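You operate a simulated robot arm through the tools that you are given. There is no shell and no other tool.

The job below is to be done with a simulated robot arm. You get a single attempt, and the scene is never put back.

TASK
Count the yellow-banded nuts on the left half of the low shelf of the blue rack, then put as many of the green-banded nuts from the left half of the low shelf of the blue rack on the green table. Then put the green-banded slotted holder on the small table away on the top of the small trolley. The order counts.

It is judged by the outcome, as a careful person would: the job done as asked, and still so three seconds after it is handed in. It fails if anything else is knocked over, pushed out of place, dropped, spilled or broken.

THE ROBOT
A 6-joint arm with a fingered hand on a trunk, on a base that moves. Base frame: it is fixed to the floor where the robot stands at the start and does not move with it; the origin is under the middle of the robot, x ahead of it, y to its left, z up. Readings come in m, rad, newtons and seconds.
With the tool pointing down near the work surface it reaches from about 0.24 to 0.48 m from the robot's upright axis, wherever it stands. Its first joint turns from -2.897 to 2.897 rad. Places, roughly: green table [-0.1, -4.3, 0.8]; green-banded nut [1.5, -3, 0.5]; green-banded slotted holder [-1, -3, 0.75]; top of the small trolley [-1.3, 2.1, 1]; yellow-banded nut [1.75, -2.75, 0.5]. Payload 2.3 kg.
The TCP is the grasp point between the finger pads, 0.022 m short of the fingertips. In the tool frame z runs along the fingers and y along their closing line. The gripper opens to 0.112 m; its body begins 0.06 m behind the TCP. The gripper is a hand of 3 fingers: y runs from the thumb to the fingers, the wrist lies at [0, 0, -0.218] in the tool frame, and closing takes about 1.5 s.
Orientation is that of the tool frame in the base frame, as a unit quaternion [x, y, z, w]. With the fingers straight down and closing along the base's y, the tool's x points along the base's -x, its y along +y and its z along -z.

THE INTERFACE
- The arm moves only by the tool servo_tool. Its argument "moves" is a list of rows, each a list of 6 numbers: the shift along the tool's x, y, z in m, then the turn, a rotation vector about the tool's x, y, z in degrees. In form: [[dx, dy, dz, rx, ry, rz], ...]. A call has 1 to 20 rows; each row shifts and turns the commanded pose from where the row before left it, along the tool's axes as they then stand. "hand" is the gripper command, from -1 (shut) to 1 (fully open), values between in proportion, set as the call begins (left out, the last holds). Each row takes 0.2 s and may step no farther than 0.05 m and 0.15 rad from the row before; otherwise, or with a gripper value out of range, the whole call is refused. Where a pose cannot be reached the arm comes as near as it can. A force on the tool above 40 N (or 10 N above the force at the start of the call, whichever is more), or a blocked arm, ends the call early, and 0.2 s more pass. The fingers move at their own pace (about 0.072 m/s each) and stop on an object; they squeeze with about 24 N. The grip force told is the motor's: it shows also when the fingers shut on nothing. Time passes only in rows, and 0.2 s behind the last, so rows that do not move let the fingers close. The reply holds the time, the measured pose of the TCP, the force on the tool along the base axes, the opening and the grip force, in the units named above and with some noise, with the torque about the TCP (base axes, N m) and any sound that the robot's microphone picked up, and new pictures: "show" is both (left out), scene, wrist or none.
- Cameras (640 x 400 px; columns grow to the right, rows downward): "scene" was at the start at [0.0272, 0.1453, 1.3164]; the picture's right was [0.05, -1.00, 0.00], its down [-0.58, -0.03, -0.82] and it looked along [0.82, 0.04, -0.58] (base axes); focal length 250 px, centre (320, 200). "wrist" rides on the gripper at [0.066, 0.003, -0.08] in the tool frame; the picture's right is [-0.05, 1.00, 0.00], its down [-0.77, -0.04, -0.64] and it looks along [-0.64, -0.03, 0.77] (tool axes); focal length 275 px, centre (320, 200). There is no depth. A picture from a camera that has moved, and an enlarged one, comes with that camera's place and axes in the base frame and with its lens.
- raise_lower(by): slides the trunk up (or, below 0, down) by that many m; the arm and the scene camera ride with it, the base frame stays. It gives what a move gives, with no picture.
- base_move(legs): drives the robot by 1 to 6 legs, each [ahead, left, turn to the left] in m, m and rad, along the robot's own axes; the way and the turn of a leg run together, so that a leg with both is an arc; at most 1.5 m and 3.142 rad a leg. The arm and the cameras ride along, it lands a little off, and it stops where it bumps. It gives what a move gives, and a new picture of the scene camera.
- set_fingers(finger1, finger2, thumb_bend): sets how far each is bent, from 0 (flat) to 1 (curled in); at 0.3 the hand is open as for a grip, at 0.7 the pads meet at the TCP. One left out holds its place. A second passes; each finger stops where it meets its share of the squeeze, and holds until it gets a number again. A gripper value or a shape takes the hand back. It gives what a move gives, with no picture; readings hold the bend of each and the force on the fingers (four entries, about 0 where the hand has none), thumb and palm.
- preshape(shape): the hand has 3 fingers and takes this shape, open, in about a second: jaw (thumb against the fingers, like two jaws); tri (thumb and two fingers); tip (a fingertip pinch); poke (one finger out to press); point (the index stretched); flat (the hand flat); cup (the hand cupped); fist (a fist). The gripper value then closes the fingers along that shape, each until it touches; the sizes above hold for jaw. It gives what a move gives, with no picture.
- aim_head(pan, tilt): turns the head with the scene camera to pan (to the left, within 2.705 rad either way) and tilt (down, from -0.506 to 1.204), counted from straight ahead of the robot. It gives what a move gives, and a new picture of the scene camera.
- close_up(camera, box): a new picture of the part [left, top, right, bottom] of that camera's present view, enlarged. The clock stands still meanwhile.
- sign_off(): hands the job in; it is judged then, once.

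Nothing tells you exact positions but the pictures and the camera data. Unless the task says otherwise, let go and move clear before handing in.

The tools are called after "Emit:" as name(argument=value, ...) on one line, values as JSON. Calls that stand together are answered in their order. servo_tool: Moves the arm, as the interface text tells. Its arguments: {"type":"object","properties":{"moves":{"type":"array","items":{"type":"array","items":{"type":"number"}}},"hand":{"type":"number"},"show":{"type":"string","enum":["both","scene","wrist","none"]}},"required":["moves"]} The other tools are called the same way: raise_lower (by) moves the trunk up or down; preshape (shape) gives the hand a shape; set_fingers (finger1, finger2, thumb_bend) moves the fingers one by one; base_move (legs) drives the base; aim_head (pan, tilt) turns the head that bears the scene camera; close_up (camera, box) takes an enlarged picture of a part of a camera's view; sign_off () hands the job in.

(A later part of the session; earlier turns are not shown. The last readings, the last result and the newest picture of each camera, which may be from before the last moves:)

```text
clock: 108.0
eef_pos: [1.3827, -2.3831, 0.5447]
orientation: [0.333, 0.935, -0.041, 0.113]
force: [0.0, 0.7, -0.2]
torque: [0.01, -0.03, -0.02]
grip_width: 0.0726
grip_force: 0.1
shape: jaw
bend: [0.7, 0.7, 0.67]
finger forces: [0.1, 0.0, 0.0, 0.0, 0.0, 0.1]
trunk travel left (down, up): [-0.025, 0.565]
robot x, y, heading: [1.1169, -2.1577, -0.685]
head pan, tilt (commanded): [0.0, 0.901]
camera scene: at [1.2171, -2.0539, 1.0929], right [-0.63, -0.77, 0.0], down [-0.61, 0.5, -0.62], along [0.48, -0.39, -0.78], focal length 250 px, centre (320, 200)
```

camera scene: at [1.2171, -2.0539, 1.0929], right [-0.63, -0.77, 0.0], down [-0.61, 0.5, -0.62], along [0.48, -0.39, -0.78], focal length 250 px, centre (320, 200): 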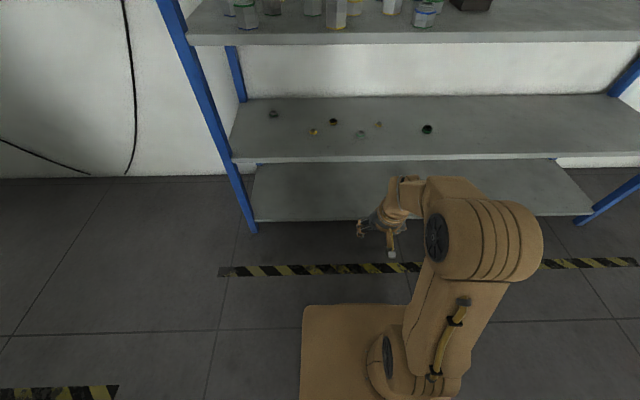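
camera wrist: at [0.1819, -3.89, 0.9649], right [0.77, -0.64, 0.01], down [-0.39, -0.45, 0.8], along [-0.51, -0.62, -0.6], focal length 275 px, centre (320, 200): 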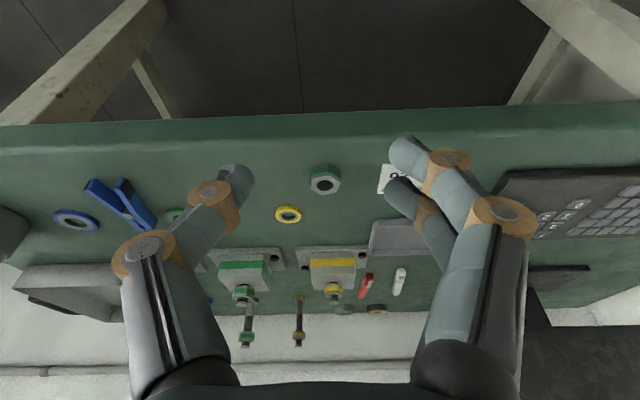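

Emit:
base_move(legs=[[0, 0, 0.036], [0.26, -0.03, 0]])

Emit:
close_up(camera="scene", box=[270, 60, 510, 210])

Emit:
close_up(camera="wrist", box=[0, 0, 640, 400])

```text
clock: 110.2
eef_pos: [1.5744, -2.5531, 0.5455]
orientation: [0.319, 0.94, -0.04, 0.114]
force: [-0.5, -1.1, 0.6]
torque: [-0.03, -0.02, 0.02]
grip_width: 0.0724
grip_force: 0.0
shape: jaw
bend: [0.7, 0.7, 0.67]
finger forces: [0.2, 0.1, 0.0, 0.1, 0.0, 0.1]
trunk travel left (down, up): [-0.025, 0.565]
robot x, y, heading: [1.3003, -2.3299, -0.652]
head pan, tilt (commanded): [0.0, 0.901]
camera scene: at [1.3993, -2.2288, 1.0929], right [-0.61, -0.79, 0.0], down [-0.62, 0.48, -0.62], along [0.49, -0.38, -0.78], focal length 250 px, centre (320, 200)
```

scene: 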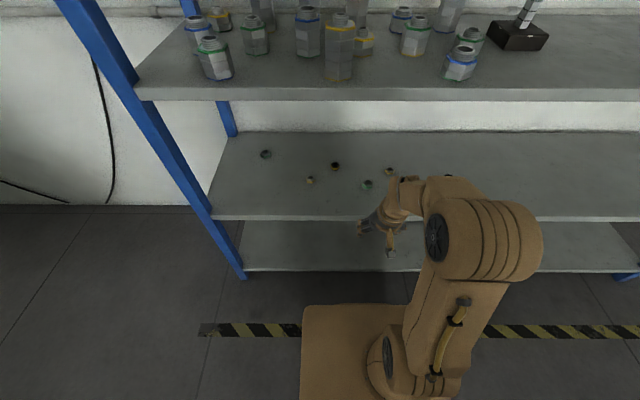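

```text
2.67 times, centred on (390, 135) of scene
camera zoom: at [1.3993, -2.2288, 1.0929], right [-0.61, -0.79, 0.0], down [-0.62, 0.48, -0.62], along [0.49, -0.38, -0.78], focal length 666 px, centre (133, 373)
```

zoom: 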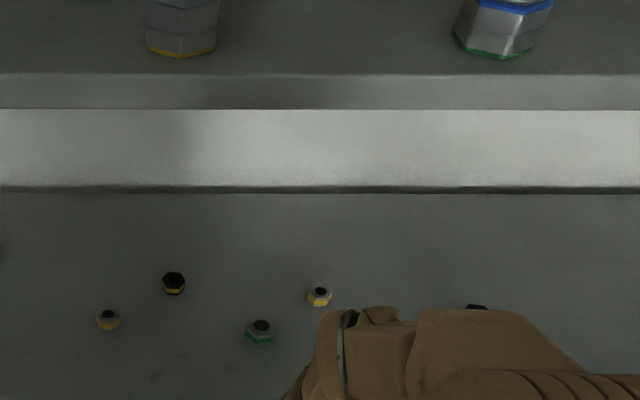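

```text
1.00 times, centred on (320, 200) of wrist (not enlarged: the box is as wide or as high as the picture)
camera zoom: at [1.5095, -2.5001, 0.6074], right [0.64, 0.77, 0.01], down [0.45, -0.39, 0.8], along [0.62, -0.51, -0.6], focal length 275 px, centre (320, 200)
```

zoom: 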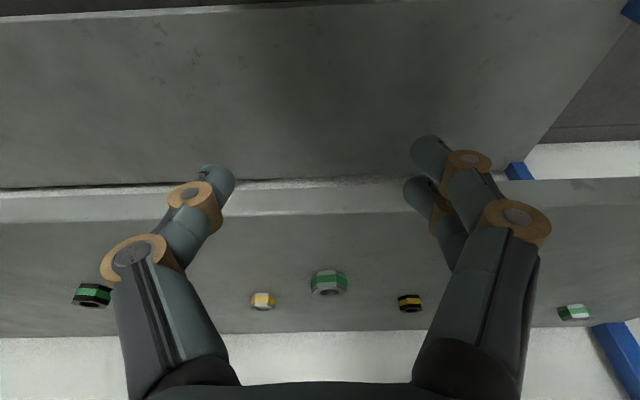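

Emit:
base_move(legs=[[0.03, 0.0, 0]])

Emit:
servo_tool(moves=[[0, 0.004, 0, 0, 0, 0], [-0.0029, 0, -0.0122, 0, 0, 0], [0, 0, 0, 0, 0, 0]], show="wrist")

```text
clock: 111.0
eef_pos: [1.5973, -2.5711, 0.5457]
orientation: [0.319, 0.94, -0.039, 0.114]
force: [-0.3, -0.2, 0.1]
torque: [0.01, 0.0, -0.01]
grip_width: 0.0726
grip_force: 0.0
shape: jaw
bend: [0.7, 0.7, 0.67]
finger forces: [0.0, 0.0, 0.0, 0.0, 0.1, 0.0]
trunk travel left (down, up): [-0.025, 0.565]
robot x, y, heading: [1.327, -2.3478, -0.657]
head pan, tilt (commanded): [0.0, 0.901]
camera scene: at [1.4238, -2.2477, 1.0929], right [-0.61, -0.79, 0.0], down [-0.62, 0.48, -0.62], along [0.49, -0.38, -0.78], focal length 250 px, centre (320, 200)
```

scene: 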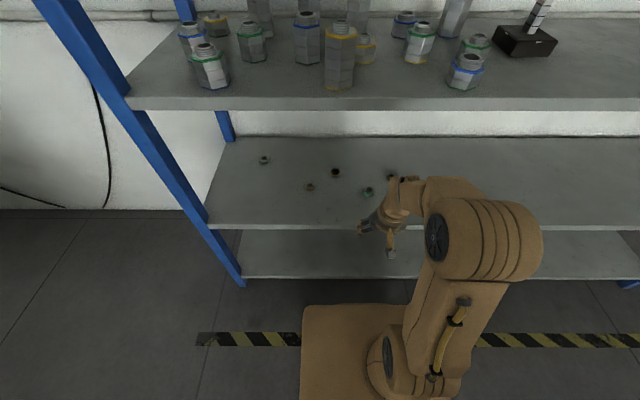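

```text
clock: 111.8
eef_pos: [1.6023, -2.5672, 0.5577]
orientation: [0.319, 0.94, -0.039, 0.114]
force: [0.2, -0.8, 0.2]
torque: [0.0, 0.01, 0.0]
grip_width: 0.0724
grip_force: 0.1
shape: jaw
bend: [0.7, 0.7, 0.67]
finger forces: [0.1, 0.0, 0.1, 0.0, 0.0, 0.0]
trunk travel left (down, up): [-0.025, 0.565]
robot x, y, heading: [1.3273, -2.3504, -0.654]
head pan, tilt (commanded): [0.0, 0.901]
camera wrist: at [1.5373, -2.5153, 0.6196], right [0.64, 0.76, 0.01], down [0.45, -0.39, 0.8], along [0.62, -0.51, -0.6], focal length 275 px, centre (320, 200)
```

wrist: 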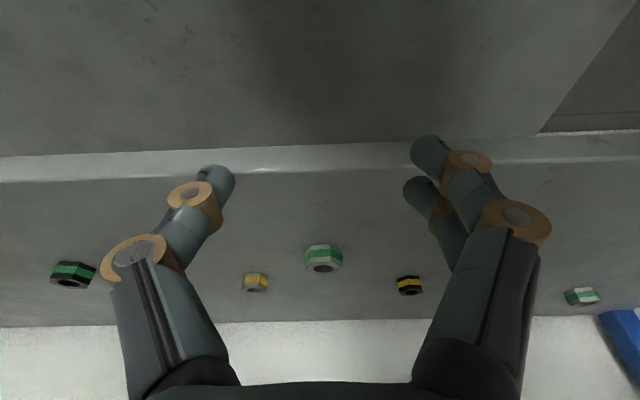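

Emit:
servo_tool(moves=[[-0.0389, 0, 0.0092, 0, 0, 0], [-0.0389, 0, 0.0092, 0, 0, 0], [-0.0389, 0.002, 0.0092, 0, 0, 0], [0.0029, 0, 0.0122, 0, 0, 0], [0.0029, 0, 0.0122, 0, 0, 0], [0, 0, 0, 0, 0, 0]], show="both")

```text
clock: 113.2
eef_pos: [1.6958, -2.6394, 0.5347]
orientation: [0.319, 0.94, -0.038, 0.114]
force: [0.1, 0.6, 0.0]
torque: [0.01, 0.04, 0.01]
grip_width: 0.0723
grip_force: 0.0
shape: jaw
bend: [0.7, 0.7, 0.67]
finger forces: [0.1, 0.1, 0.0, 0.0, 0.0, 0.1]
trunk travel left (down, up): [-0.025, 0.565]
robot x, y, heading: [1.3271, -2.3486, -0.653]
head pan, tilt (commanded): [0.0, 0.901]
camera scene: at [1.4239, -2.2477, 1.0929], right [-0.61, -0.79, 0.0], down [-0.62, 0.48, -0.62], along [0.49, -0.38, -0.78], focal length 250 px, centre (320, 200)
camera wrist: at [1.6311, -2.5873, 0.5965], right [0.64, 0.76, 0.01], down [0.45, -0.39, 0.8], along [0.62, -0.51, -0.6], focal length 275 px, centre (320, 200)
```

scene: 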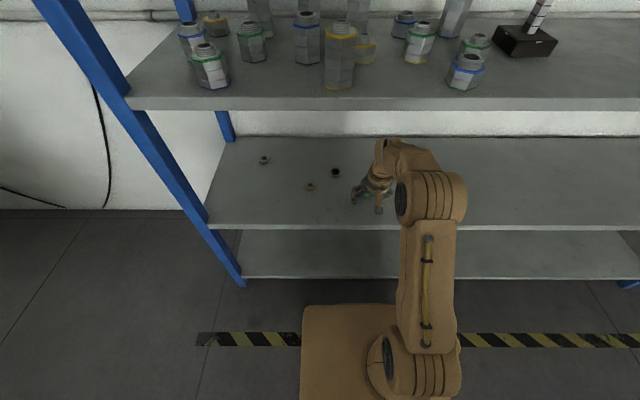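
wrist: 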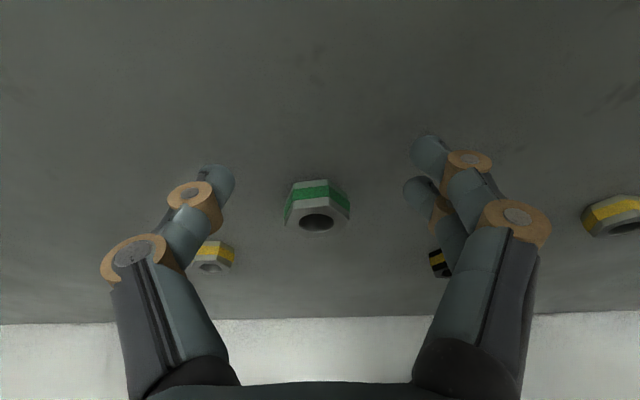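

Emit:
servo_tool(moves=[[-0.0234, -0.001, 0.0055, 0, 0, 0], [0.0015, 0, 0.0063, 0, 0, 0], [0, 0, 0, 0, 0, 0]], show="wrist")

Emit:
close_up(camera="wrist", box=[160, 80, 480, 280])

```text
clock: 114.0
eef_pos: [1.7149, -2.656, 0.5278]
orientation: [0.319, 0.94, -0.039, 0.115]
force: [0.5, 0.6, 0.1]
torque: [0.0, -0.02, 0.02]
grip_width: 0.0724
grip_force: 0.1
shape: jaw
bend: [0.7, 0.7, 0.67]
finger forces: [0.0, 0.0, 0.0, 0.0, 0.0, 0.0]
trunk travel left (down, up): [-0.025, 0.565]
robot x, y, heading: [1.3232, -2.3478, -0.658]
head pan, tilt (commanded): [0.0, 0.901]
camera wrist: at [1.6498, -2.6034, 0.5902], right [0.64, 0.76, 0.01], down [0.45, -0.39, 0.8], along [0.62, -0.51, -0.6], focal length 275 px, centre (320, 200)
```

wrist: 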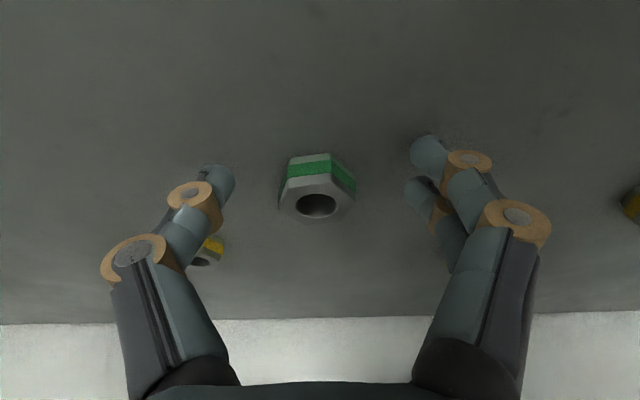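

```text
2.00 times, centred on (320, 180) of wrist
camera zoom: at [1.6498, -2.6034, 0.5902], right [0.64, 0.76, 0.01], down [0.45, -0.39, 0.8], along [0.62, -0.51, -0.6], focal length 551 px, centre (320, 240)
```

zoom: 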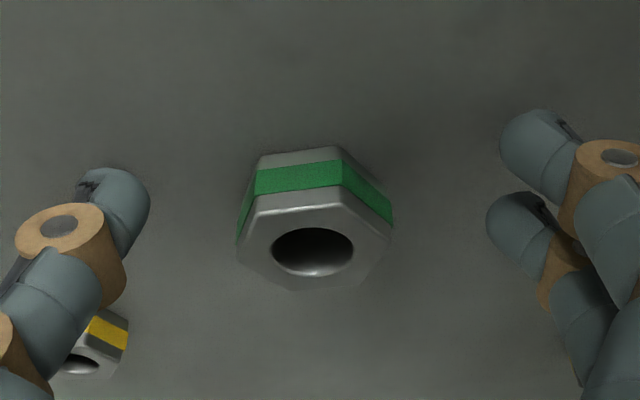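

Emit:
servo_tool(moves=[[-0.0094, -0.001, 0.0038, 0, 0, 0], [0, 0, 0, 0, 0, 0]], show="wrist")

Emit:
servo_tool(moves=[[0, 0, 0, 0, 0, 0], [0, 0, 0, 0, 0, 0], [0, 0, 0, 0, 0, 0], [0, 0, 0, 0, 0, 0], [0, 0, 0, 0, 0, 0], [0, 0, 0, 0, 0, 0]], hand=-1, show="wrist")

```text
clock: 114.6
eef_pos: [1.7218, -2.6629, 0.5275]
orientation: [0.319, 0.94, -0.039, 0.115]
force: [0.5, 0.6, 0.1]
torque: [-0.02, 0.0, 0.02]
grip_width: 0.0724
grip_force: 0.0
shape: jaw
bend: [0.7, 0.7, 0.67]
finger forces: [0.0, 0.1, 0.1, 0.0, 0.0, 0.0]
trunk travel left (down, up): [-0.025, 0.565]
robot x, y, heading: [1.3243, -2.3517, -0.65]
head pan, tilt (commanded): [0.0, 0.901]
camera wrist: at [1.6568, -2.6106, 0.5892], right [0.64, 0.76, 0.01], down [0.45, -0.39, 0.8], along [0.62, -0.51, -0.6], focal length 275 px, centre (320, 200)
```

wrist: 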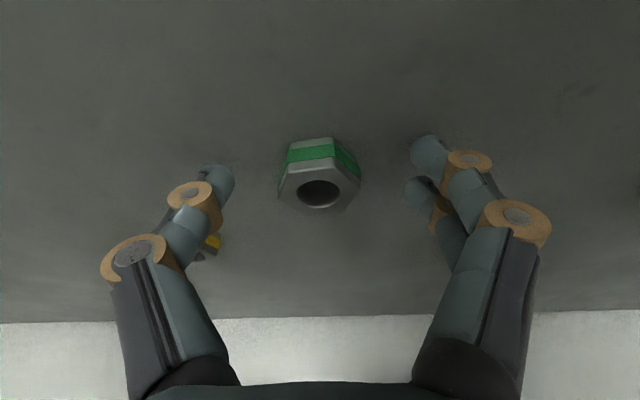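

```text
clock: 116.0
eef_pos: [1.7216, -2.6617, 0.5268]
orientation: [0.319, 0.94, -0.039, 0.114]
force: [0.3, 0.1, -0.5]
torque: [0.02, 0.03, -0.01]
grip_width: 0.0226
grip_force: 23.8
shape: jaw
bend: [0.72, 0.73, 0.7]
finger forces: [10.0, 11.4, 0.0, 0.0, 20.0, 0.0]
trunk travel left (down, up): [-0.025, 0.565]
robot x, y, heading: [1.3304, -2.3513, -0.653]
head pan, tilt (commanded): [0.0, 0.901]
camera wrist: at [1.6568, -2.6105, 0.5892], right [0.64, 0.76, 0.01], down [0.45, -0.39, 0.8], along [0.62, -0.51, -0.6], focal length 275 px, centre (320, 200)
```

wrist: 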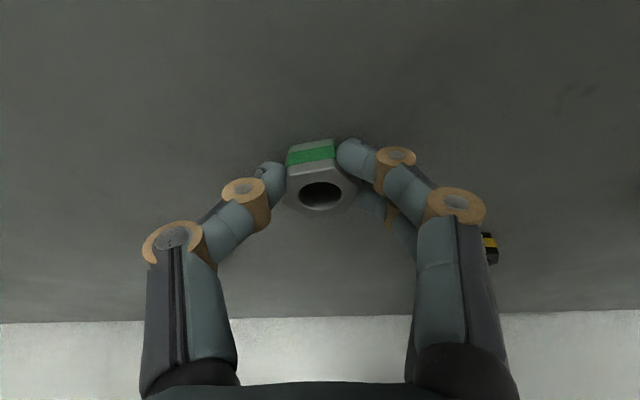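

Second nut is gripped. Lifting and withdrawing straight back.

Emit:
servo_tool(moves=[[-0.0012, 0, -0.0049, 0, 0, 0], [-0.0012, 0, -0.0049, 0, 0, 0], [-0.0023, 0, -0.0097, 0, 0, 0], [0, 0, 0, 0, 0, 0], [0.0389, 0, -0.0092, 0, 0, 0], [0.0389, 0, -0.0092, 0, 0, 0], [0.0389, 0, -0.0092, 0, 0, 0], [0.0292, 0, -0.0069, 0, 0, 0], [0, 0, 0, 0, 0, 0]], show="wrist")

```text
clock: 118.0
eef_pos: [1.6051, -2.5726, 0.5448]
orientation: [0.321, 0.939, -0.039, 0.114]
force: [0.3, -0.2, -1.5]
torque: [0.0, 0.01, 0.0]
grip_width: 0.0225
grip_force: 24.3
shape: jaw
bend: [0.72, 0.73, 0.7]
finger forces: [10.3, 11.6, 0.0, 0.0, 20.0, 0.0]
trunk travel left (down, up): [-0.025, 0.565]
robot x, y, heading: [1.3262, -2.3507, -0.657]
head pan, tilt (commanded): [0.0, 0.901]
camera wrist: at [1.5416, -2.52, 0.607], right [0.64, 0.76, 0.01], down [0.45, -0.39, 0.8], along [0.62, -0.51, -0.6], focal length 275 px, centre (320, 200)
```

wrist: 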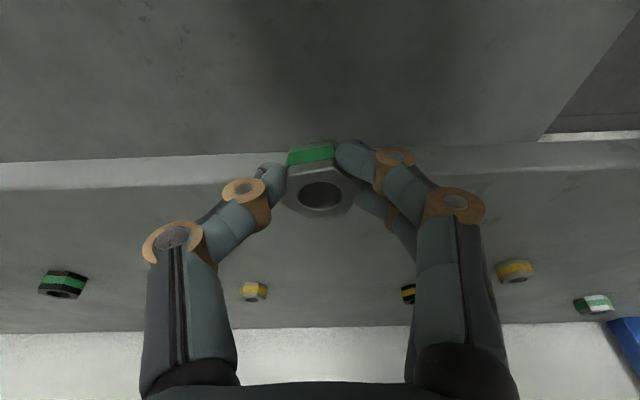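

Second nut safely out and its neighbours are undisturbed. Driving back to the green table.

Emit:
base_move(legs=[[-0.3, 0, 0], [0, 0, -1.555], [1.25, 0, 0]])

Emit:
raise_lower(by=0.4)

Emit:
aim_head(pan=0.0, tilt=0.8)

```text
clock: 129.8
eef_pos: [0.137, -3.4571, 0.5447]
orientation: [0.882, 0.456, -0.108, 0.055]
force: [-0.3, -0.9, -1.2]
torque: [0.0, -0.03, 0.0]
grip_width: 0.0222
grip_force: 23.7
shape: jaw
bend: [0.72, 0.73, 0.7]
finger forces: [9.9, 11.7, 0.0, 0.1, 19.9, 0.0]
trunk travel left (down, up): [-0.025, 0.565]
robot x, y, heading: [0.3464, -3.1703, -2.185]
head pan, tilt (commanded): [0.0, 0.901]
camera scene: at [0.4538, -3.2622, 1.0929], right [-0.82, 0.58, 0.0], down [0.45, 0.64, -0.62], along [-0.36, -0.51, -0.78], focal length 250 px, centre (320, 200)
```

scene: 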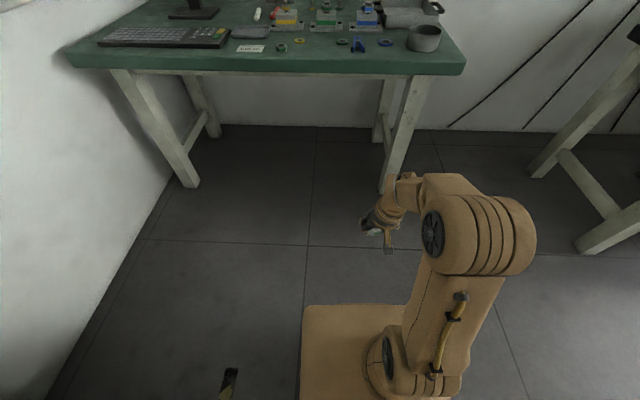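

```text
clock: 133.6
eef_pos: [0.1369, -3.4564, 0.9447]
orientation: [0.882, 0.456, -0.106, 0.055]
force: [-0.5, -0.1, -1.8]
torque: [-0.02, -0.02, -0.02]
grip_width: 0.0223
grip_force: 23.8
shape: jaw
bend: [0.72, 0.73, 0.7]
finger forces: [9.9, 11.8, 0.1, 0.0, 19.9, 0.0]
trunk travel left (down, up): [-0.425, 0.165]
robot x, y, heading: [0.3451, -3.1717, -2.185]
head pan, tilt (commanded): [0.0, 0.901]
```

```text
clock: 134.3
eef_pos: [0.1379, -3.4574, 0.9453]
orientation: [0.882, 0.456, -0.106, 0.055]
force: [0.2, -0.3, -0.7]
torque: [0.0, -0.04, -0.03]
grip_width: 0.022
grip_force: 24.2
shape: jaw
bend: [0.72, 0.73, 0.7]
finger forces: [9.9, 11.8, 0.0, 0.0, 19.9, 0.0]
trunk travel left (down, up): [-0.425, 0.165]
robot x, y, heading: [0.3461, -3.1688, -2.191]
head pan, tilt (commanded): [0.0, 0.799]
camera scene: at [0.4508, -3.2664, 1.5008], right [-0.82, 0.58, 0.0], down [0.41, 0.59, -0.7], along [-0.4, -0.57, -0.72], focal length 250 px, centre (320, 200)
```

scene: 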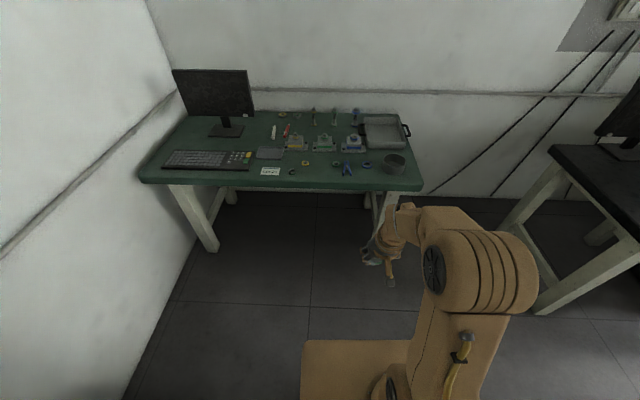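

Emit:
base_move(legs=[[0, 0, -0.037], [0.36, 0.22, 0]])

Emit:
aim_head(pan=0.0, tilt=0.95)

Emit:
close_up(camera="scene", box=[270, 130, 430, 230])

Emit:
close_up(camera="wrist", box=[0, 0, 640, 400])

```text
clock: 137.3
eef_pos: [0.087, -3.8705, 0.9456]
orientation: [0.891, 0.438, -0.108, 0.053]
force: [0.0, -0.1, -0.8]
torque: [-0.01, -0.04, 0.02]
grip_width: 0.0222
grip_force: 24.4
shape: jaw
bend: [0.72, 0.73, 0.7]
finger forces: [9.9, 11.7, 0.0, 0.0, 20.0, 0.0]
trunk travel left (down, up): [-0.425, 0.165]
robot x, y, heading: [0.3098, -3.5935, -2.225]
head pan, tilt (commanded): [0.0, 0.799]
camera scene: at [0.4085, -3.6932, 1.5007], right [-0.79, 0.61, 0.0], down [0.44, 0.57, -0.7], along [-0.43, -0.55, -0.72], focal length 250 px, centre (320, 200)
```

scene: 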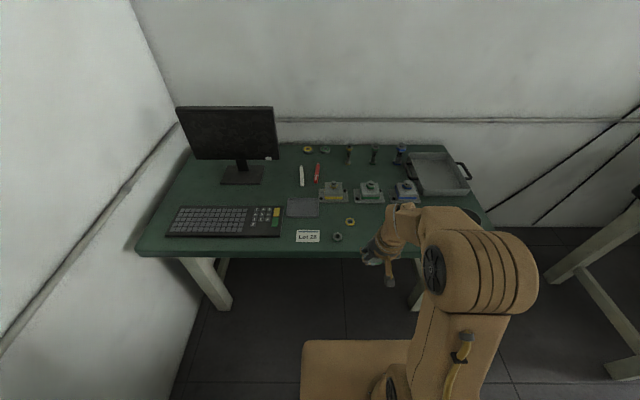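

```text
clock: 138.0
eef_pos: [0.0874, -3.8701, 0.9448]
orientation: [0.891, 0.438, -0.108, 0.053]
force: [-0.1, 0.0, -1.1]
torque: [0.01, -0.01, -0.02]
grip_width: 0.0224
grip_force: 23.6
shape: jaw
bend: [0.72, 0.73, 0.7]
finger forces: [9.9, 11.8, 0.0, 0.0, 19.9, 0.0]
trunk travel left (down, up): [-0.425, 0.165]
robot x, y, heading: [0.3092, -3.5896, -2.227]
head pan, tilt (commanded): [0.0, 0.949]
camera scene: at [0.4134, -3.6863, 1.4893], right [-0.79, 0.61, 0.0], down [0.5, 0.64, -0.58], along [-0.36, -0.46, -0.81], focal length 250 px, centre (320, 200)
```

scene: 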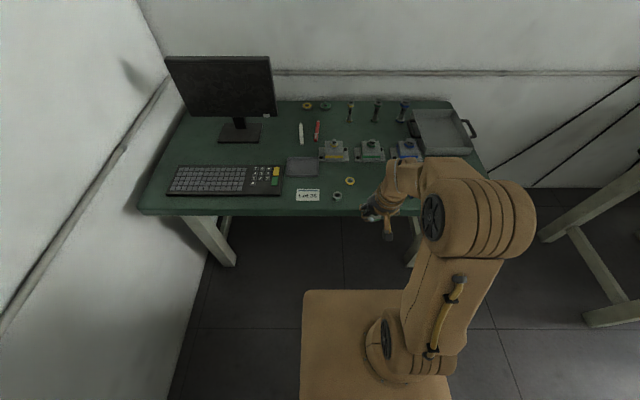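

```text
4.00 times, centred on (350, 180) of scene
camera zoom: at [0.4134, -3.6863, 1.4893], right [-0.79, 0.61, 0.0], down [0.5, 0.64, -0.58], along [-0.36, -0.46, -0.81], focal length 998 px, centre (200, 280)
```

zoom: 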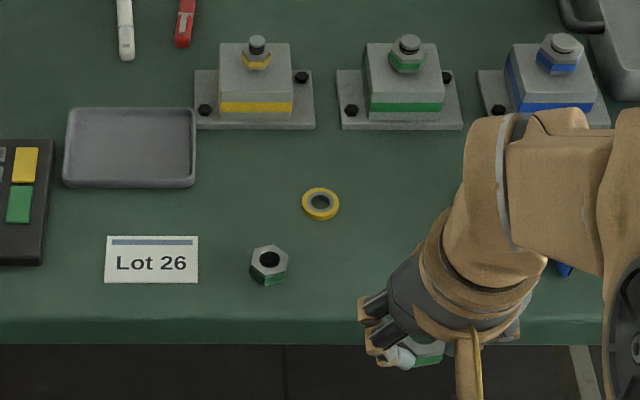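

```text
1.00 times, centred on (320, 200) of wrist (not enlarged: the box is as wide or as high as the picture)
camera zoom: at [0.141, -3.8067, 1.0069], right [0.76, -0.65, 0.01], down [-0.39, -0.45, 0.8], along [-0.51, -0.62, -0.6], focal length 275 px, centre (320, 200)
```

zoom: 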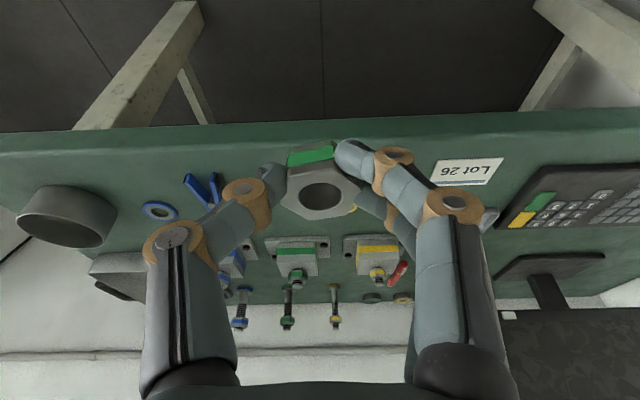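

Emit:
base_move(legs=[[0.045, -0.01, 0]])

Emit:
servo_tool(moves=[[-0.0355, 0, 0.0084, 0, 0, 0], [-0.0355, 0, 0.0084, 0, 0, 0], [-0.0355, 0, 0.0084, 0, 0, 0], [-0.0296, 0, 0.007, 0, 0, 0], [0.0071, 0, 0.0302, 0, 0, 0], [0.0071, 0, 0.0302, 0, 0, 0], [0.0071, 0, 0.0302, 0, 0, 0], [0.0055, 0, 0.0234, 0, 0, 0], [0, 0, 0, 0, 0, 0]], show="both")

```text
clock: 138.9
eef_pos: [0.0518, -3.8998, 0.9451]
orientation: [0.891, 0.438, -0.108, 0.053]
force: [-0.4, -0.6, -1.6]
torque: [0.01, -0.02, 0.02]
grip_width: 0.0221
grip_force: 24.3
shape: jaw
bend: [0.72, 0.73, 0.7]
finger forces: [9.9, 11.8, 0.0, 0.0, 19.9, 0.0]
trunk travel left (down, up): [-0.425, 0.165]
robot x, y, heading: [0.277, -3.6199, -2.223]
head pan, tilt (commanded): [0.0, 0.949]
camera scene: at [0.3769, -3.717, 1.4893], right [-0.79, 0.61, 0.0], down [0.5, 0.64, -0.58], along [-0.35, -0.46, -0.81], focal length 250 px, centre (320, 200)
```

scene: 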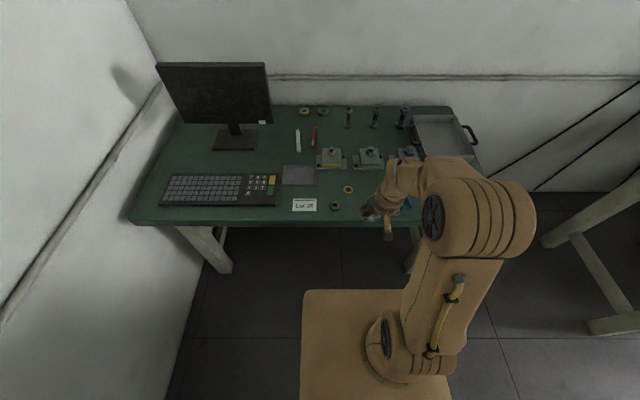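

```text
clock: 140.9
eef_pos: [-0.0354, -4.0103, 0.8275]
orientation: [0.891, 0.438, -0.108, 0.053]
force: [-0.3, 0.5, -1.0]
torque: [0.02, -0.01, -0.01]
grip_width: 0.0218
grip_force: 24.1
shape: jaw
bend: [0.72, 0.73, 0.7]
finger forces: [10.3, 12.1, 0.1, 0.0, 19.7, 0.0]
trunk travel left (down, up): [-0.425, 0.165]
robot x, y, heading: [0.278, -3.6203, -2.23]
head pan, tilt (commanded): [0.0, 0.949]
camera scene: at [0.3782, -3.7159, 1.4893], right [-0.79, 0.61, 0.0], down [0.5, 0.64, -0.58], along [-0.36, -0.46, -0.81], focal length 250 px, centre (320, 200)
camera wrist: at [0.0184, -3.948, 0.8901], right [0.76, -0.65, 0.01], down [-0.39, -0.45, 0.8], along [-0.51, -0.62, -0.6], focal length 275 px, centre (320, 200)
```

scene: 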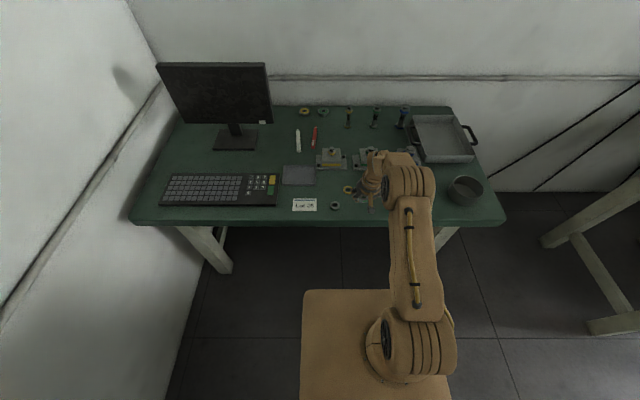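
wrist: 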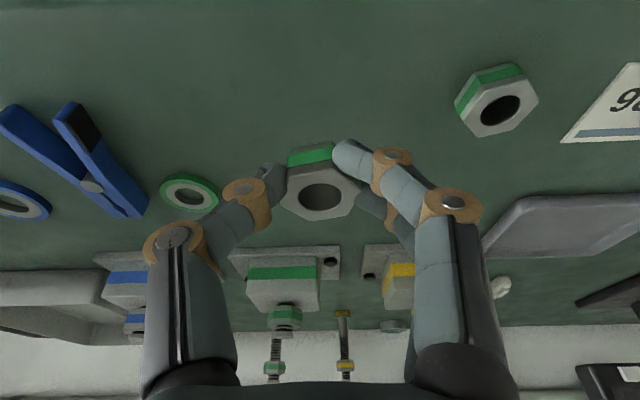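

Good spot: first nut is 9 cm to the left, rings and clip are clear. Lowering the second nut.

Emit:
servo_tool(moves=[[0.0022, 0, 0.0093, 0, 0, 0], [0.0022, 0, 0.0093, 0, 0, 0], [0.0022, 0, 0.0093, 0, 0, 0], [0.0022, 0, 0.0093, 0, 0, 0], [0.0018, 0, 0.0077, 0, 0, 0], [0, 0, 0, 0, 0, 0]], show="none")

Emit:
servo_tool(moves=[[0.0005, 0, 0.0019, 0, 0, 0], [0, 0, 0, 0, 0, 0]], show="none")

Emit:
servo_tool(moves=[[0.0003, 0, 0.0015, 0, 0, 0], [0, 0, 0, 0, 0, 0]], show="wrist")

```text
clock: 142.3
eef_pos: [-0.0354, -4.0127, 0.7837]
orientation: [0.891, 0.439, -0.107, 0.054]
force: [0.0, -0.3, -0.6]
torque: [0.04, -0.01, 0.01]
grip_width: 0.0221
grip_force: 23.7
shape: jaw
bend: [0.72, 0.73, 0.7]
finger forces: [10.4, 12.1, 0.0, 0.1, 19.6, 0.0]
trunk travel left (down, up): [-0.425, 0.165]
robot x, y, heading: [0.2754, -3.6174, -2.225]
head pan, tilt (commanded): [0.0, 0.949]
```

```text
clock: 142.9
eef_pos: [-0.0349, -4.0131, 0.7811]
orientation: [0.891, 0.439, -0.107, 0.053]
force: [0.5, 0.2, 0.4]
torque: [0.03, 0.0, 0.01]
grip_width: 0.022
grip_force: 23.4
shape: jaw
bend: [0.72, 0.73, 0.7]
finger forces: [10.5, 12.2, 0.1, 0.0, 19.7, 0.0]
trunk travel left (down, up): [-0.425, 0.165]
robot x, y, heading: [0.2708, -3.6182, -2.234]
head pan, tilt (commanded): [0.0, 0.949]
```

```text
clock: 143.5
eef_pos: [-0.0344, -4.0113, 0.7801]
orientation: [0.891, 0.438, -0.108, 0.052]
force: [0.1, 1.1, -0.6]
torque: [0.0, 0.0, 0.01]
grip_width: 0.0219
grip_force: 23.7
shape: jaw
bend: [0.72, 0.73, 0.7]
finger forces: [10.4, 12.2, 0.0, 0.0, 19.7, 0.1]
trunk travel left (down, up): [-0.425, 0.165]
robot x, y, heading: [0.274, -3.6172, -2.228]
head pan, tilt (commanded): [0.0, 0.949]
camera wrist: at [0.0197, -3.9488, 0.8419], right [0.76, -0.65, 0.01], down [-0.39, -0.45, 0.8], along [-0.51, -0.62, -0.6], focal length 275 px, centre (320, 200)
```

wrist: 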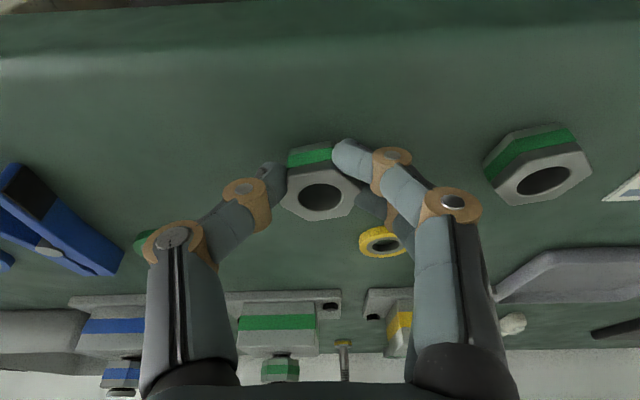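

Emit:
servo_tool(moves=[[0.0005, 0, 0.002, 0, 0, 0], [0, 0, 0, 0, 0, 0]], show="none")

Emit:
servo_tool(moves=[[0.0004, 0, 0.0016, 0, 0, 0], [0, 0, 0, 0, 0, 0]], show="none")

Emit:
servo_tool(moves=[[0.0003, 0, 0.0012, 0, 0, 0], [0, 0, 0, 0, 0, 0]], show="wrist")

```text
clock: 144.1
eef_pos: [-0.0338, -4.0102, 0.7774]
orientation: [0.89, 0.439, -0.109, 0.053]
force: [0.0, -0.4, 1.9]
torque: [-0.01, -0.01, -0.02]
grip_width: 0.0221
grip_force: 24.2
shape: jaw
bend: [0.73, 0.73, 0.7]
finger forces: [11.0, 12.3, 0.1, 0.1, 19.8, 0.0]
trunk travel left (down, up): [-0.425, 0.165]
robot x, y, heading: [0.2779, -3.6188, -2.224]
head pan, tilt (commanded): [0.0, 0.949]
```

```text
clock: 144.7
eef_pos: [-0.0339, -4.012, 0.777]
orientation: [0.891, 0.438, -0.108, 0.053]
force: [-1.6, 0.7, 6.1]
torque: [0.01, 0.01, 0.0]
grip_width: 0.0219
grip_force: 24.6
shape: jaw
bend: [0.73, 0.73, 0.7]
finger forces: [11.9, 12.2, 0.1, 0.0, 21.6, 0.1]
trunk travel left (down, up): [-0.425, 0.165]
robot x, y, heading: [0.2729, -3.6185, -2.231]
head pan, tilt (commanded): [0.0, 0.949]
```

```text
clock: 145.3
eef_pos: [-0.0342, -4.0108, 0.7764]
orientation: [0.891, 0.438, -0.11, 0.053]
force: [-2.4, -2.1, 12.3]
torque: [-0.06, 0.0, 0.02]
grip_width: 0.0221
grip_force: 23.8
shape: jaw
bend: [0.73, 0.73, 0.7]
finger forces: [12.6, 13.4, 0.1, 0.0, 21.8, 0.1]
trunk travel left (down, up): [-0.425, 0.165]
robot x, y, heading: [0.278, -3.622, -2.226]
head pan, tilt (commanded): [0.0, 0.949]
camera wrist: at [0.02, -3.9478, 0.8375], right [0.76, -0.65, 0.01], down [-0.39, -0.45, 0.8], along [-0.51, -0.62, -0.6], focal length 275 px, centre (320, 200)
```

wrist: 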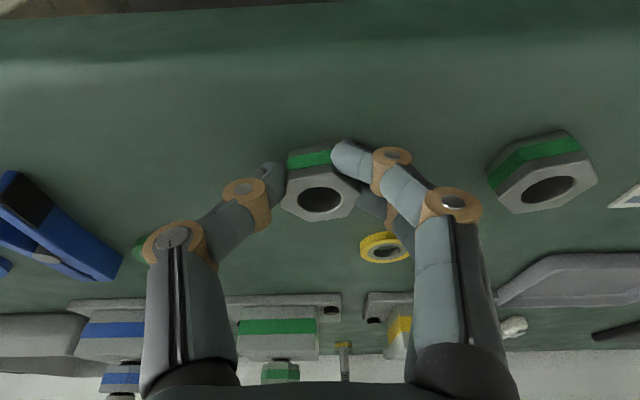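

Second nut is down on the table. Opening slightly, lifting, and withdrawing.

Emit:
servo_tool(moves=[[0, 0, 0, 0, 0, 0], [0, 0, 0, 0, 0, 0], [0, 0, 0, 0, 0, 0], [-0.0023, 0, -0.0097, 0, 0, 0], [-0.0069, 0, -0.0292, 0, 0, 0], [-0.0069, 0, -0.0292, 0, 0, 0], [-0.0069, 0, -0.0292, 0, 0, 0], [-0.0115, 0, -0.0488, 0, 0, 0], [-0.0046, 0, -0.0195, 0, 0, 0], [0.0355, 0, -0.0084, 0, 0, 0], [0.0355, 0, -0.0084, 0, 0, 0], [0.0355, 0, -0.0084, 0, 0, 0], [0.0296, 0, -0.007, 0, 0, 0], [0, 0, 0, 0, 0, 0]], hand=0.0, show="both")

```text
refused: row 8 steps farther than a row can; nothing moved
```

Emit:
servo_tool(moves=[[0, 0, 0, 0, 0, 0], [0, 0, 0, 0, 0, 0], [0, 0, 0, 0, 0, 0], [-0.0023, 0, -0.0097, 0, 0, 0], [-0.0069, 0, -0.0292, 0, 0, 0], [-0.0069, 0, -0.0292, 0, 0, 0], [-0.0069, 0, -0.0292, 0, 0, 0], [-0.0092, 0, -0.0389, 0, 0, 0], [-0.0069, 0, -0.0292, 0, 0, 0], [0.0355, 0, -0.0084, 0, 0, 0], [0.0355, 0, -0.0084, 0, 0, 0], [0.0355, 0, -0.0084, 0, 0, 0], [0.0296, 0, -0.007, 0, 0, 0], [0, 0, 0, 0, 0, 0]], hand=0.0, show="both")

```text
clock: 148.3
eef_pos: [0.0528, -3.9012, 0.9432]
orientation: [0.891, 0.437, -0.108, 0.053]
force: [-0.1, 0.5, -0.1]
torque: [0.01, 0.02, -0.04]
grip_width: 0.0555
grip_force: 0.1
shape: jaw
bend: [0.73, 0.73, 0.7]
finger forces: [0.0, 0.1, 0.0, 0.1, 0.0, 0.0]
trunk travel left (down, up): [-0.425, 0.165]
robot x, y, heading: [0.2716, -3.6227, -2.23]
head pan, tilt (commanded): [0.0, 0.949]
camera scene: at [0.378, -3.7161, 1.4893], right [-0.79, 0.61, 0.0], down [0.5, 0.64, -0.58], along [-0.36, -0.46, -0.81], focal length 250 px, centre (320, 200)
camera wrist: at [0.1056, -3.8376, 1.0061], right [0.76, -0.65, 0.01], down [-0.39, -0.45, 0.8], along [-0.51, -0.62, -0.6], focal length 275 px, centre (320, 200)
```

scene: 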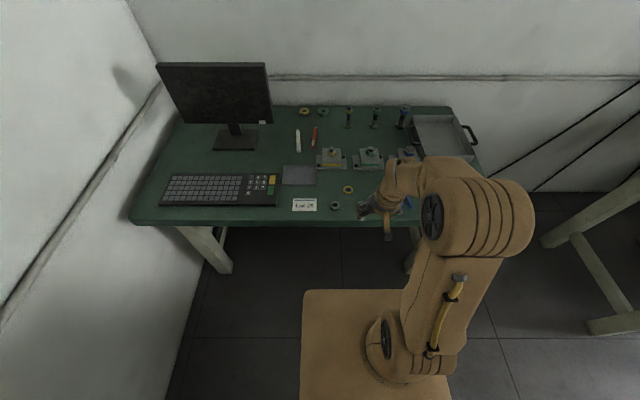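
wrist: 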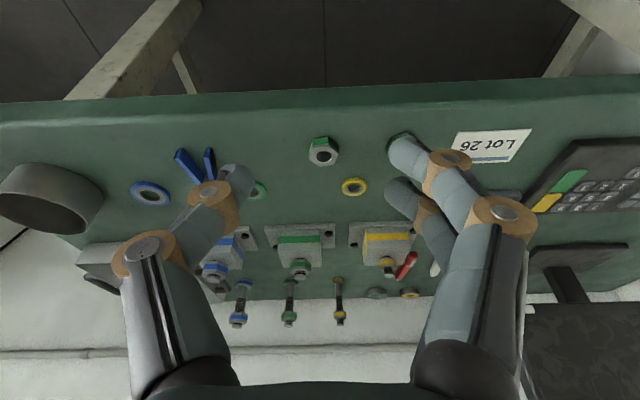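

Both nuts sit well on the table. Now back to the rack for the third — the black green-banded nut (its position is about 44% along the shelf, so within the left half).

Emit:
base_move(legs=[[-0.4, 0, 0], [-0.6, -0.23, 0], [-0.386, 0, 0], [0, 0, 1.585]])

Emit:
raise_lower(by=-0.4)

Emit:
aim_head(pan=0.0, tilt=0.6)

```text
clock: 159.8
eef_pos: [1.2236, -2.6115, 0.9448]
orientation: [0.327, 0.937, -0.039, 0.114]
force: [0.8, 1.0, 0.5]
torque: [-0.01, 0.0, 0.0]
grip_width: 0.0555
grip_force: 0.1
shape: jaw
bend: [0.73, 0.73, 0.7]
finger forces: [0.0, 0.0, 0.1, 0.0, 0.0, 0.0]
trunk travel left (down, up): [-0.425, 0.165]
robot x, y, heading: [0.9475, -2.3832, -0.674]
head pan, tilt (commanded): [0.0, 0.949]
camera scene: at [1.0435, -2.2812, 1.4893], right [-0.62, -0.78, 0.0], down [-0.64, 0.51, -0.58], along [0.46, -0.36, -0.81], focal length 250 px, centre (320, 200)
```

scene: 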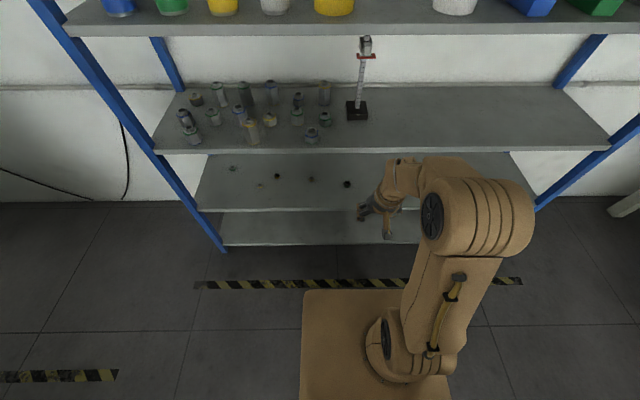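

```text
clock: 163.6
eef_pos: [1.2239, -2.6119, 0.5431]
orientation: [0.327, 0.937, -0.04, 0.114]
force: [0.0, -0.2, -0.2]
torque: [-0.01, -0.03, 0.03]
grip_width: 0.0551
grip_force: 0.0
shape: jaw
bend: [0.73, 0.73, 0.7]
finger forces: [0.0, 0.1, 0.0, 0.0, 0.0, 0.0]
trunk travel left (down, up): [-0.025, 0.565]
robot x, y, heading: [0.9437, -2.387, -0.674]
head pan, tilt (commanded): [0.0, 0.949]
```

```text
clock: 164.5
eef_pos: [1.2236, -2.6112, 0.5439]
orientation: [0.327, 0.937, -0.038, 0.113]
force: [0.5, 0.3, 0.2]
torque: [0.04, 0.02, 0.0]
grip_width: 0.0554
grip_force: 0.1
shape: jaw
bend: [0.73, 0.73, 0.7]
finger forces: [0.0, 0.0, 0.0, 0.0, 0.0, 0.0]
trunk travel left (down, up): [-0.025, 0.565]
robot x, y, heading: [0.9444, -2.3807, -0.668]
head pan, tilt (commanded): [0.0, 0.6]
camera scene: at [1.0558, -2.291, 1.1176], right [-0.62, -0.78, 0.0], down [-0.44, 0.35, -0.82], along [0.65, -0.51, -0.57], focal length 250 px, centre (320, 200)
```

scene: 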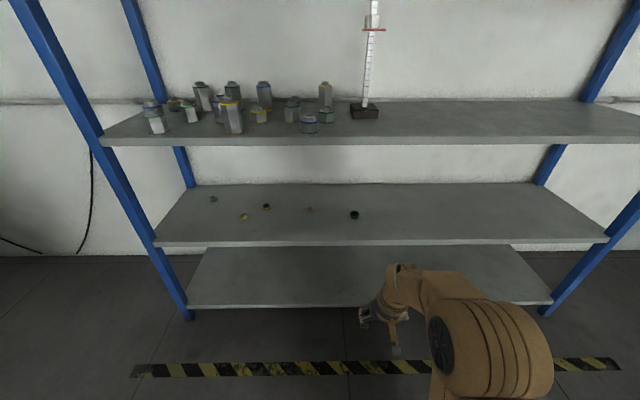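

Emit:
base_move(legs=[[0, 0, 0.02], [0.25, -0.005, 0]])

Emit:
servo_tool(moves=[[-0.0029, 0, -0.0122, 0, 0, 0], [0, 0, 0, 0, 0, 0]], hand=0.35, show="wrist")

```text
clock: 166.6
eef_pos: [1.4234, -2.7625, 0.5436]
orientation: [0.32, 0.94, -0.038, 0.114]
force: [-0.3, 0.5, 0.7]
torque: [0.01, 0.02, 0.02]
grip_width: 0.0554
grip_force: 0.1
shape: jaw
bend: [0.73, 0.73, 0.7]
finger forces: [0.0, 0.0, 0.0, 0.0, 0.0, 0.0]
trunk travel left (down, up): [-0.025, 0.565]
robot x, y, heading: [1.1424, -2.5419, -0.653]
head pan, tilt (commanded): [0.0, 0.6]
camera scene: at [1.2494, -2.4447, 1.1177], right [-0.61, -0.79, 0.0], down [-0.45, 0.34, -0.83], along [0.66, -0.5, -0.56], focal length 250 px, centre (320, 200)
```

scene: 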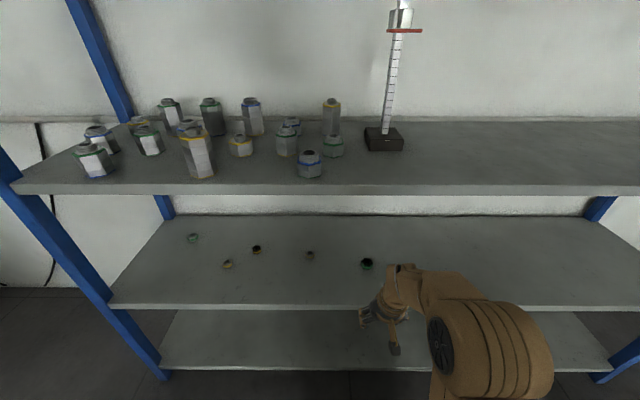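

```text
clock: 167.2
eef_pos: [1.4224, -2.7602, 0.5574]
orientation: [0.318, 0.94, -0.038, 0.115]
force: [0.7, 0.2, 0.0]
torque: [0.0, -0.02, -0.01]
grip_width: 0.0755
grip_force: 0.0
shape: jaw
bend: [0.69, 0.69, 0.66]
finger forces: [0.0, 0.1, 0.1, 0.0, 0.0, 0.0]
trunk travel left (down, up): [-0.025, 0.565]
robot x, y, heading: [1.1429, -2.5392, -0.651]
head pan, tilt (commanded): [0.0, 0.6]
camera wrist: at [1.3587, -2.7091, 0.6199], right [0.64, 0.77, 0.01], down [0.45, -0.39, 0.8], along [0.62, -0.51, -0.6], focal length 275 px, centre (320, 200)
```

wrist: 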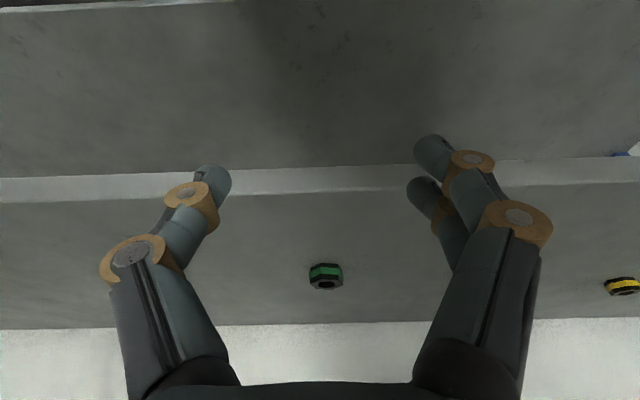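

Emit:
base_move(legs=[[0.038, 0.004, 0]])

Emit:
servo_tool(moves=[[-0.0389, 0, 0.0092, 0, 0, 0], [-0.0389, 0, 0.0092, 0, 0, 0], [-0.0389, 0, 0.0092, 0, 0, 0], [0.0029, 0, 0.0122, 0, 0, 0], [0.0026, 0, 0.0107, 0, 0, 0], [0, 0, 0, 0, 0, 0]], show="both")

```text
clock: 168.1
eef_pos: [1.4555, -2.7814, 0.5564]
orientation: [0.319, 0.94, -0.039, 0.114]
force: [0.2, -0.5, -0.4]
torque: [0.02, -0.02, -0.02]
grip_width: 0.0752
grip_force: 0.1
shape: jaw
bend: [0.69, 0.69, 0.66]
finger forces: [0.0, 0.0, 0.1, 0.1, 0.1, 0.0]
trunk travel left (down, up): [-0.025, 0.565]
robot x, y, heading: [1.1744, -2.5586, -0.656]
head pan, tilt (commanded): [0.0, 0.6]
camera scene: at [1.2818, -2.4644, 1.1177], right [-0.61, -0.79, 0.0], down [-0.45, 0.34, -0.83], along [0.66, -0.5, -0.56], focal length 250 px, centre (320, 200)
```

scene: 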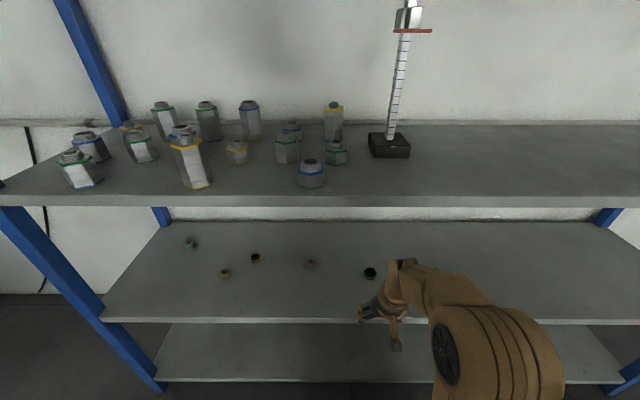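

```text
clock: 169.5
eef_pos: [1.5489, -2.854, 0.535]
orientation: [0.319, 0.94, -0.039, 0.114]
force: [-0.1, 1.2, 0.4]
torque: [-0.03, -0.01, 0.01]
grip_width: 0.0751
grip_force: 0.0
shape: jaw
bend: [0.69, 0.69, 0.66]
finger forces: [0.1, 0.1, 0.0, 0.1, 0.0, 0.1]
trunk travel left (down, up): [-0.025, 0.565]
robot x, y, heading: [1.1737, -2.5572, -0.653]
head pan, tilt (commanded): [0.0, 0.6]
camera scene: at [1.2819, -2.4644, 1.1177], right [-0.61, -0.79, 0.0], down [-0.45, 0.34, -0.83], along [0.65, -0.5, -0.56], focal length 250 px, centre (320, 200)
camera wrist: at [1.4853, -2.801, 0.5976], right [0.64, 0.77, 0.01], down [0.45, -0.39, 0.8], along [0.62, -0.51, -0.6], focal length 275 px, centre (320, 200)
```

scene: 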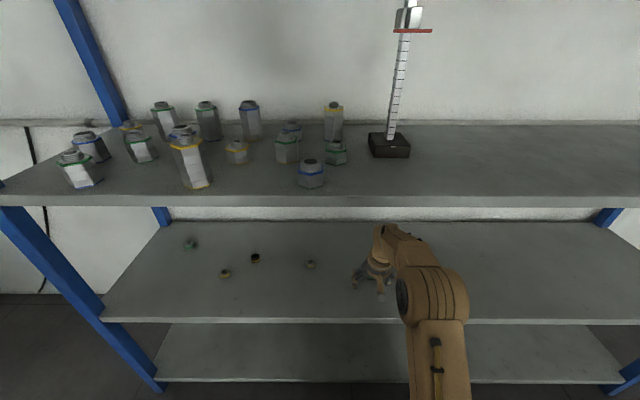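
wrist: 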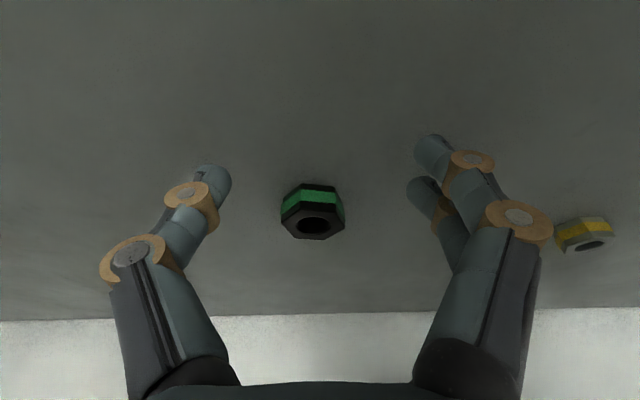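

Emit:
servo_tool(moves=[[-0.0292, -0.003, 0.0069, 0, 0, 0], [0.0015, 0, 0.0063, 0, 0, 0], [0, 0, 0, 0, 0, 0]], show="wrist")

```text
clock: 170.3
eef_pos: [1.5713, -2.8759, 0.5305]
orientation: [0.319, 0.94, -0.039, 0.114]
force: [0.3, 0.2, 0.5]
torque: [0.01, -0.01, 0.0]
grip_width: 0.0752
grip_force: 0.1
shape: jaw
bend: [0.69, 0.69, 0.66]
finger forces: [0.0, 0.0, 0.0, 0.0, 0.0, 0.0]
trunk travel left (down, up): [-0.025, 0.565]
robot x, y, heading: [1.1749, -2.5583, -0.65]
head pan, tilt (commanded): [0.0, 0.6]
camera wrist: at [1.5071, -2.8227, 0.5918], right [0.64, 0.77, 0.01], down [0.45, -0.39, 0.8], along [0.62, -0.51, -0.6], focal length 275 px, centre (320, 200)
```

wrist: 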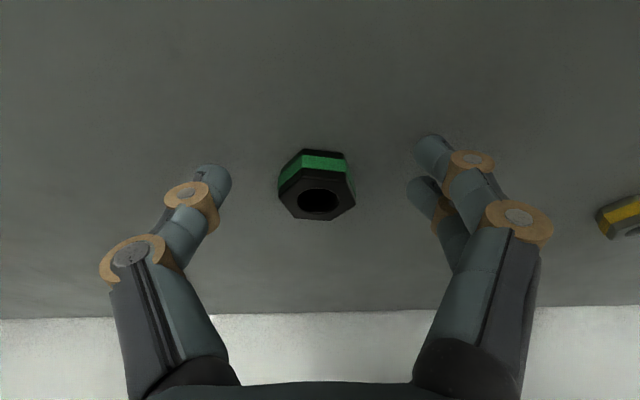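

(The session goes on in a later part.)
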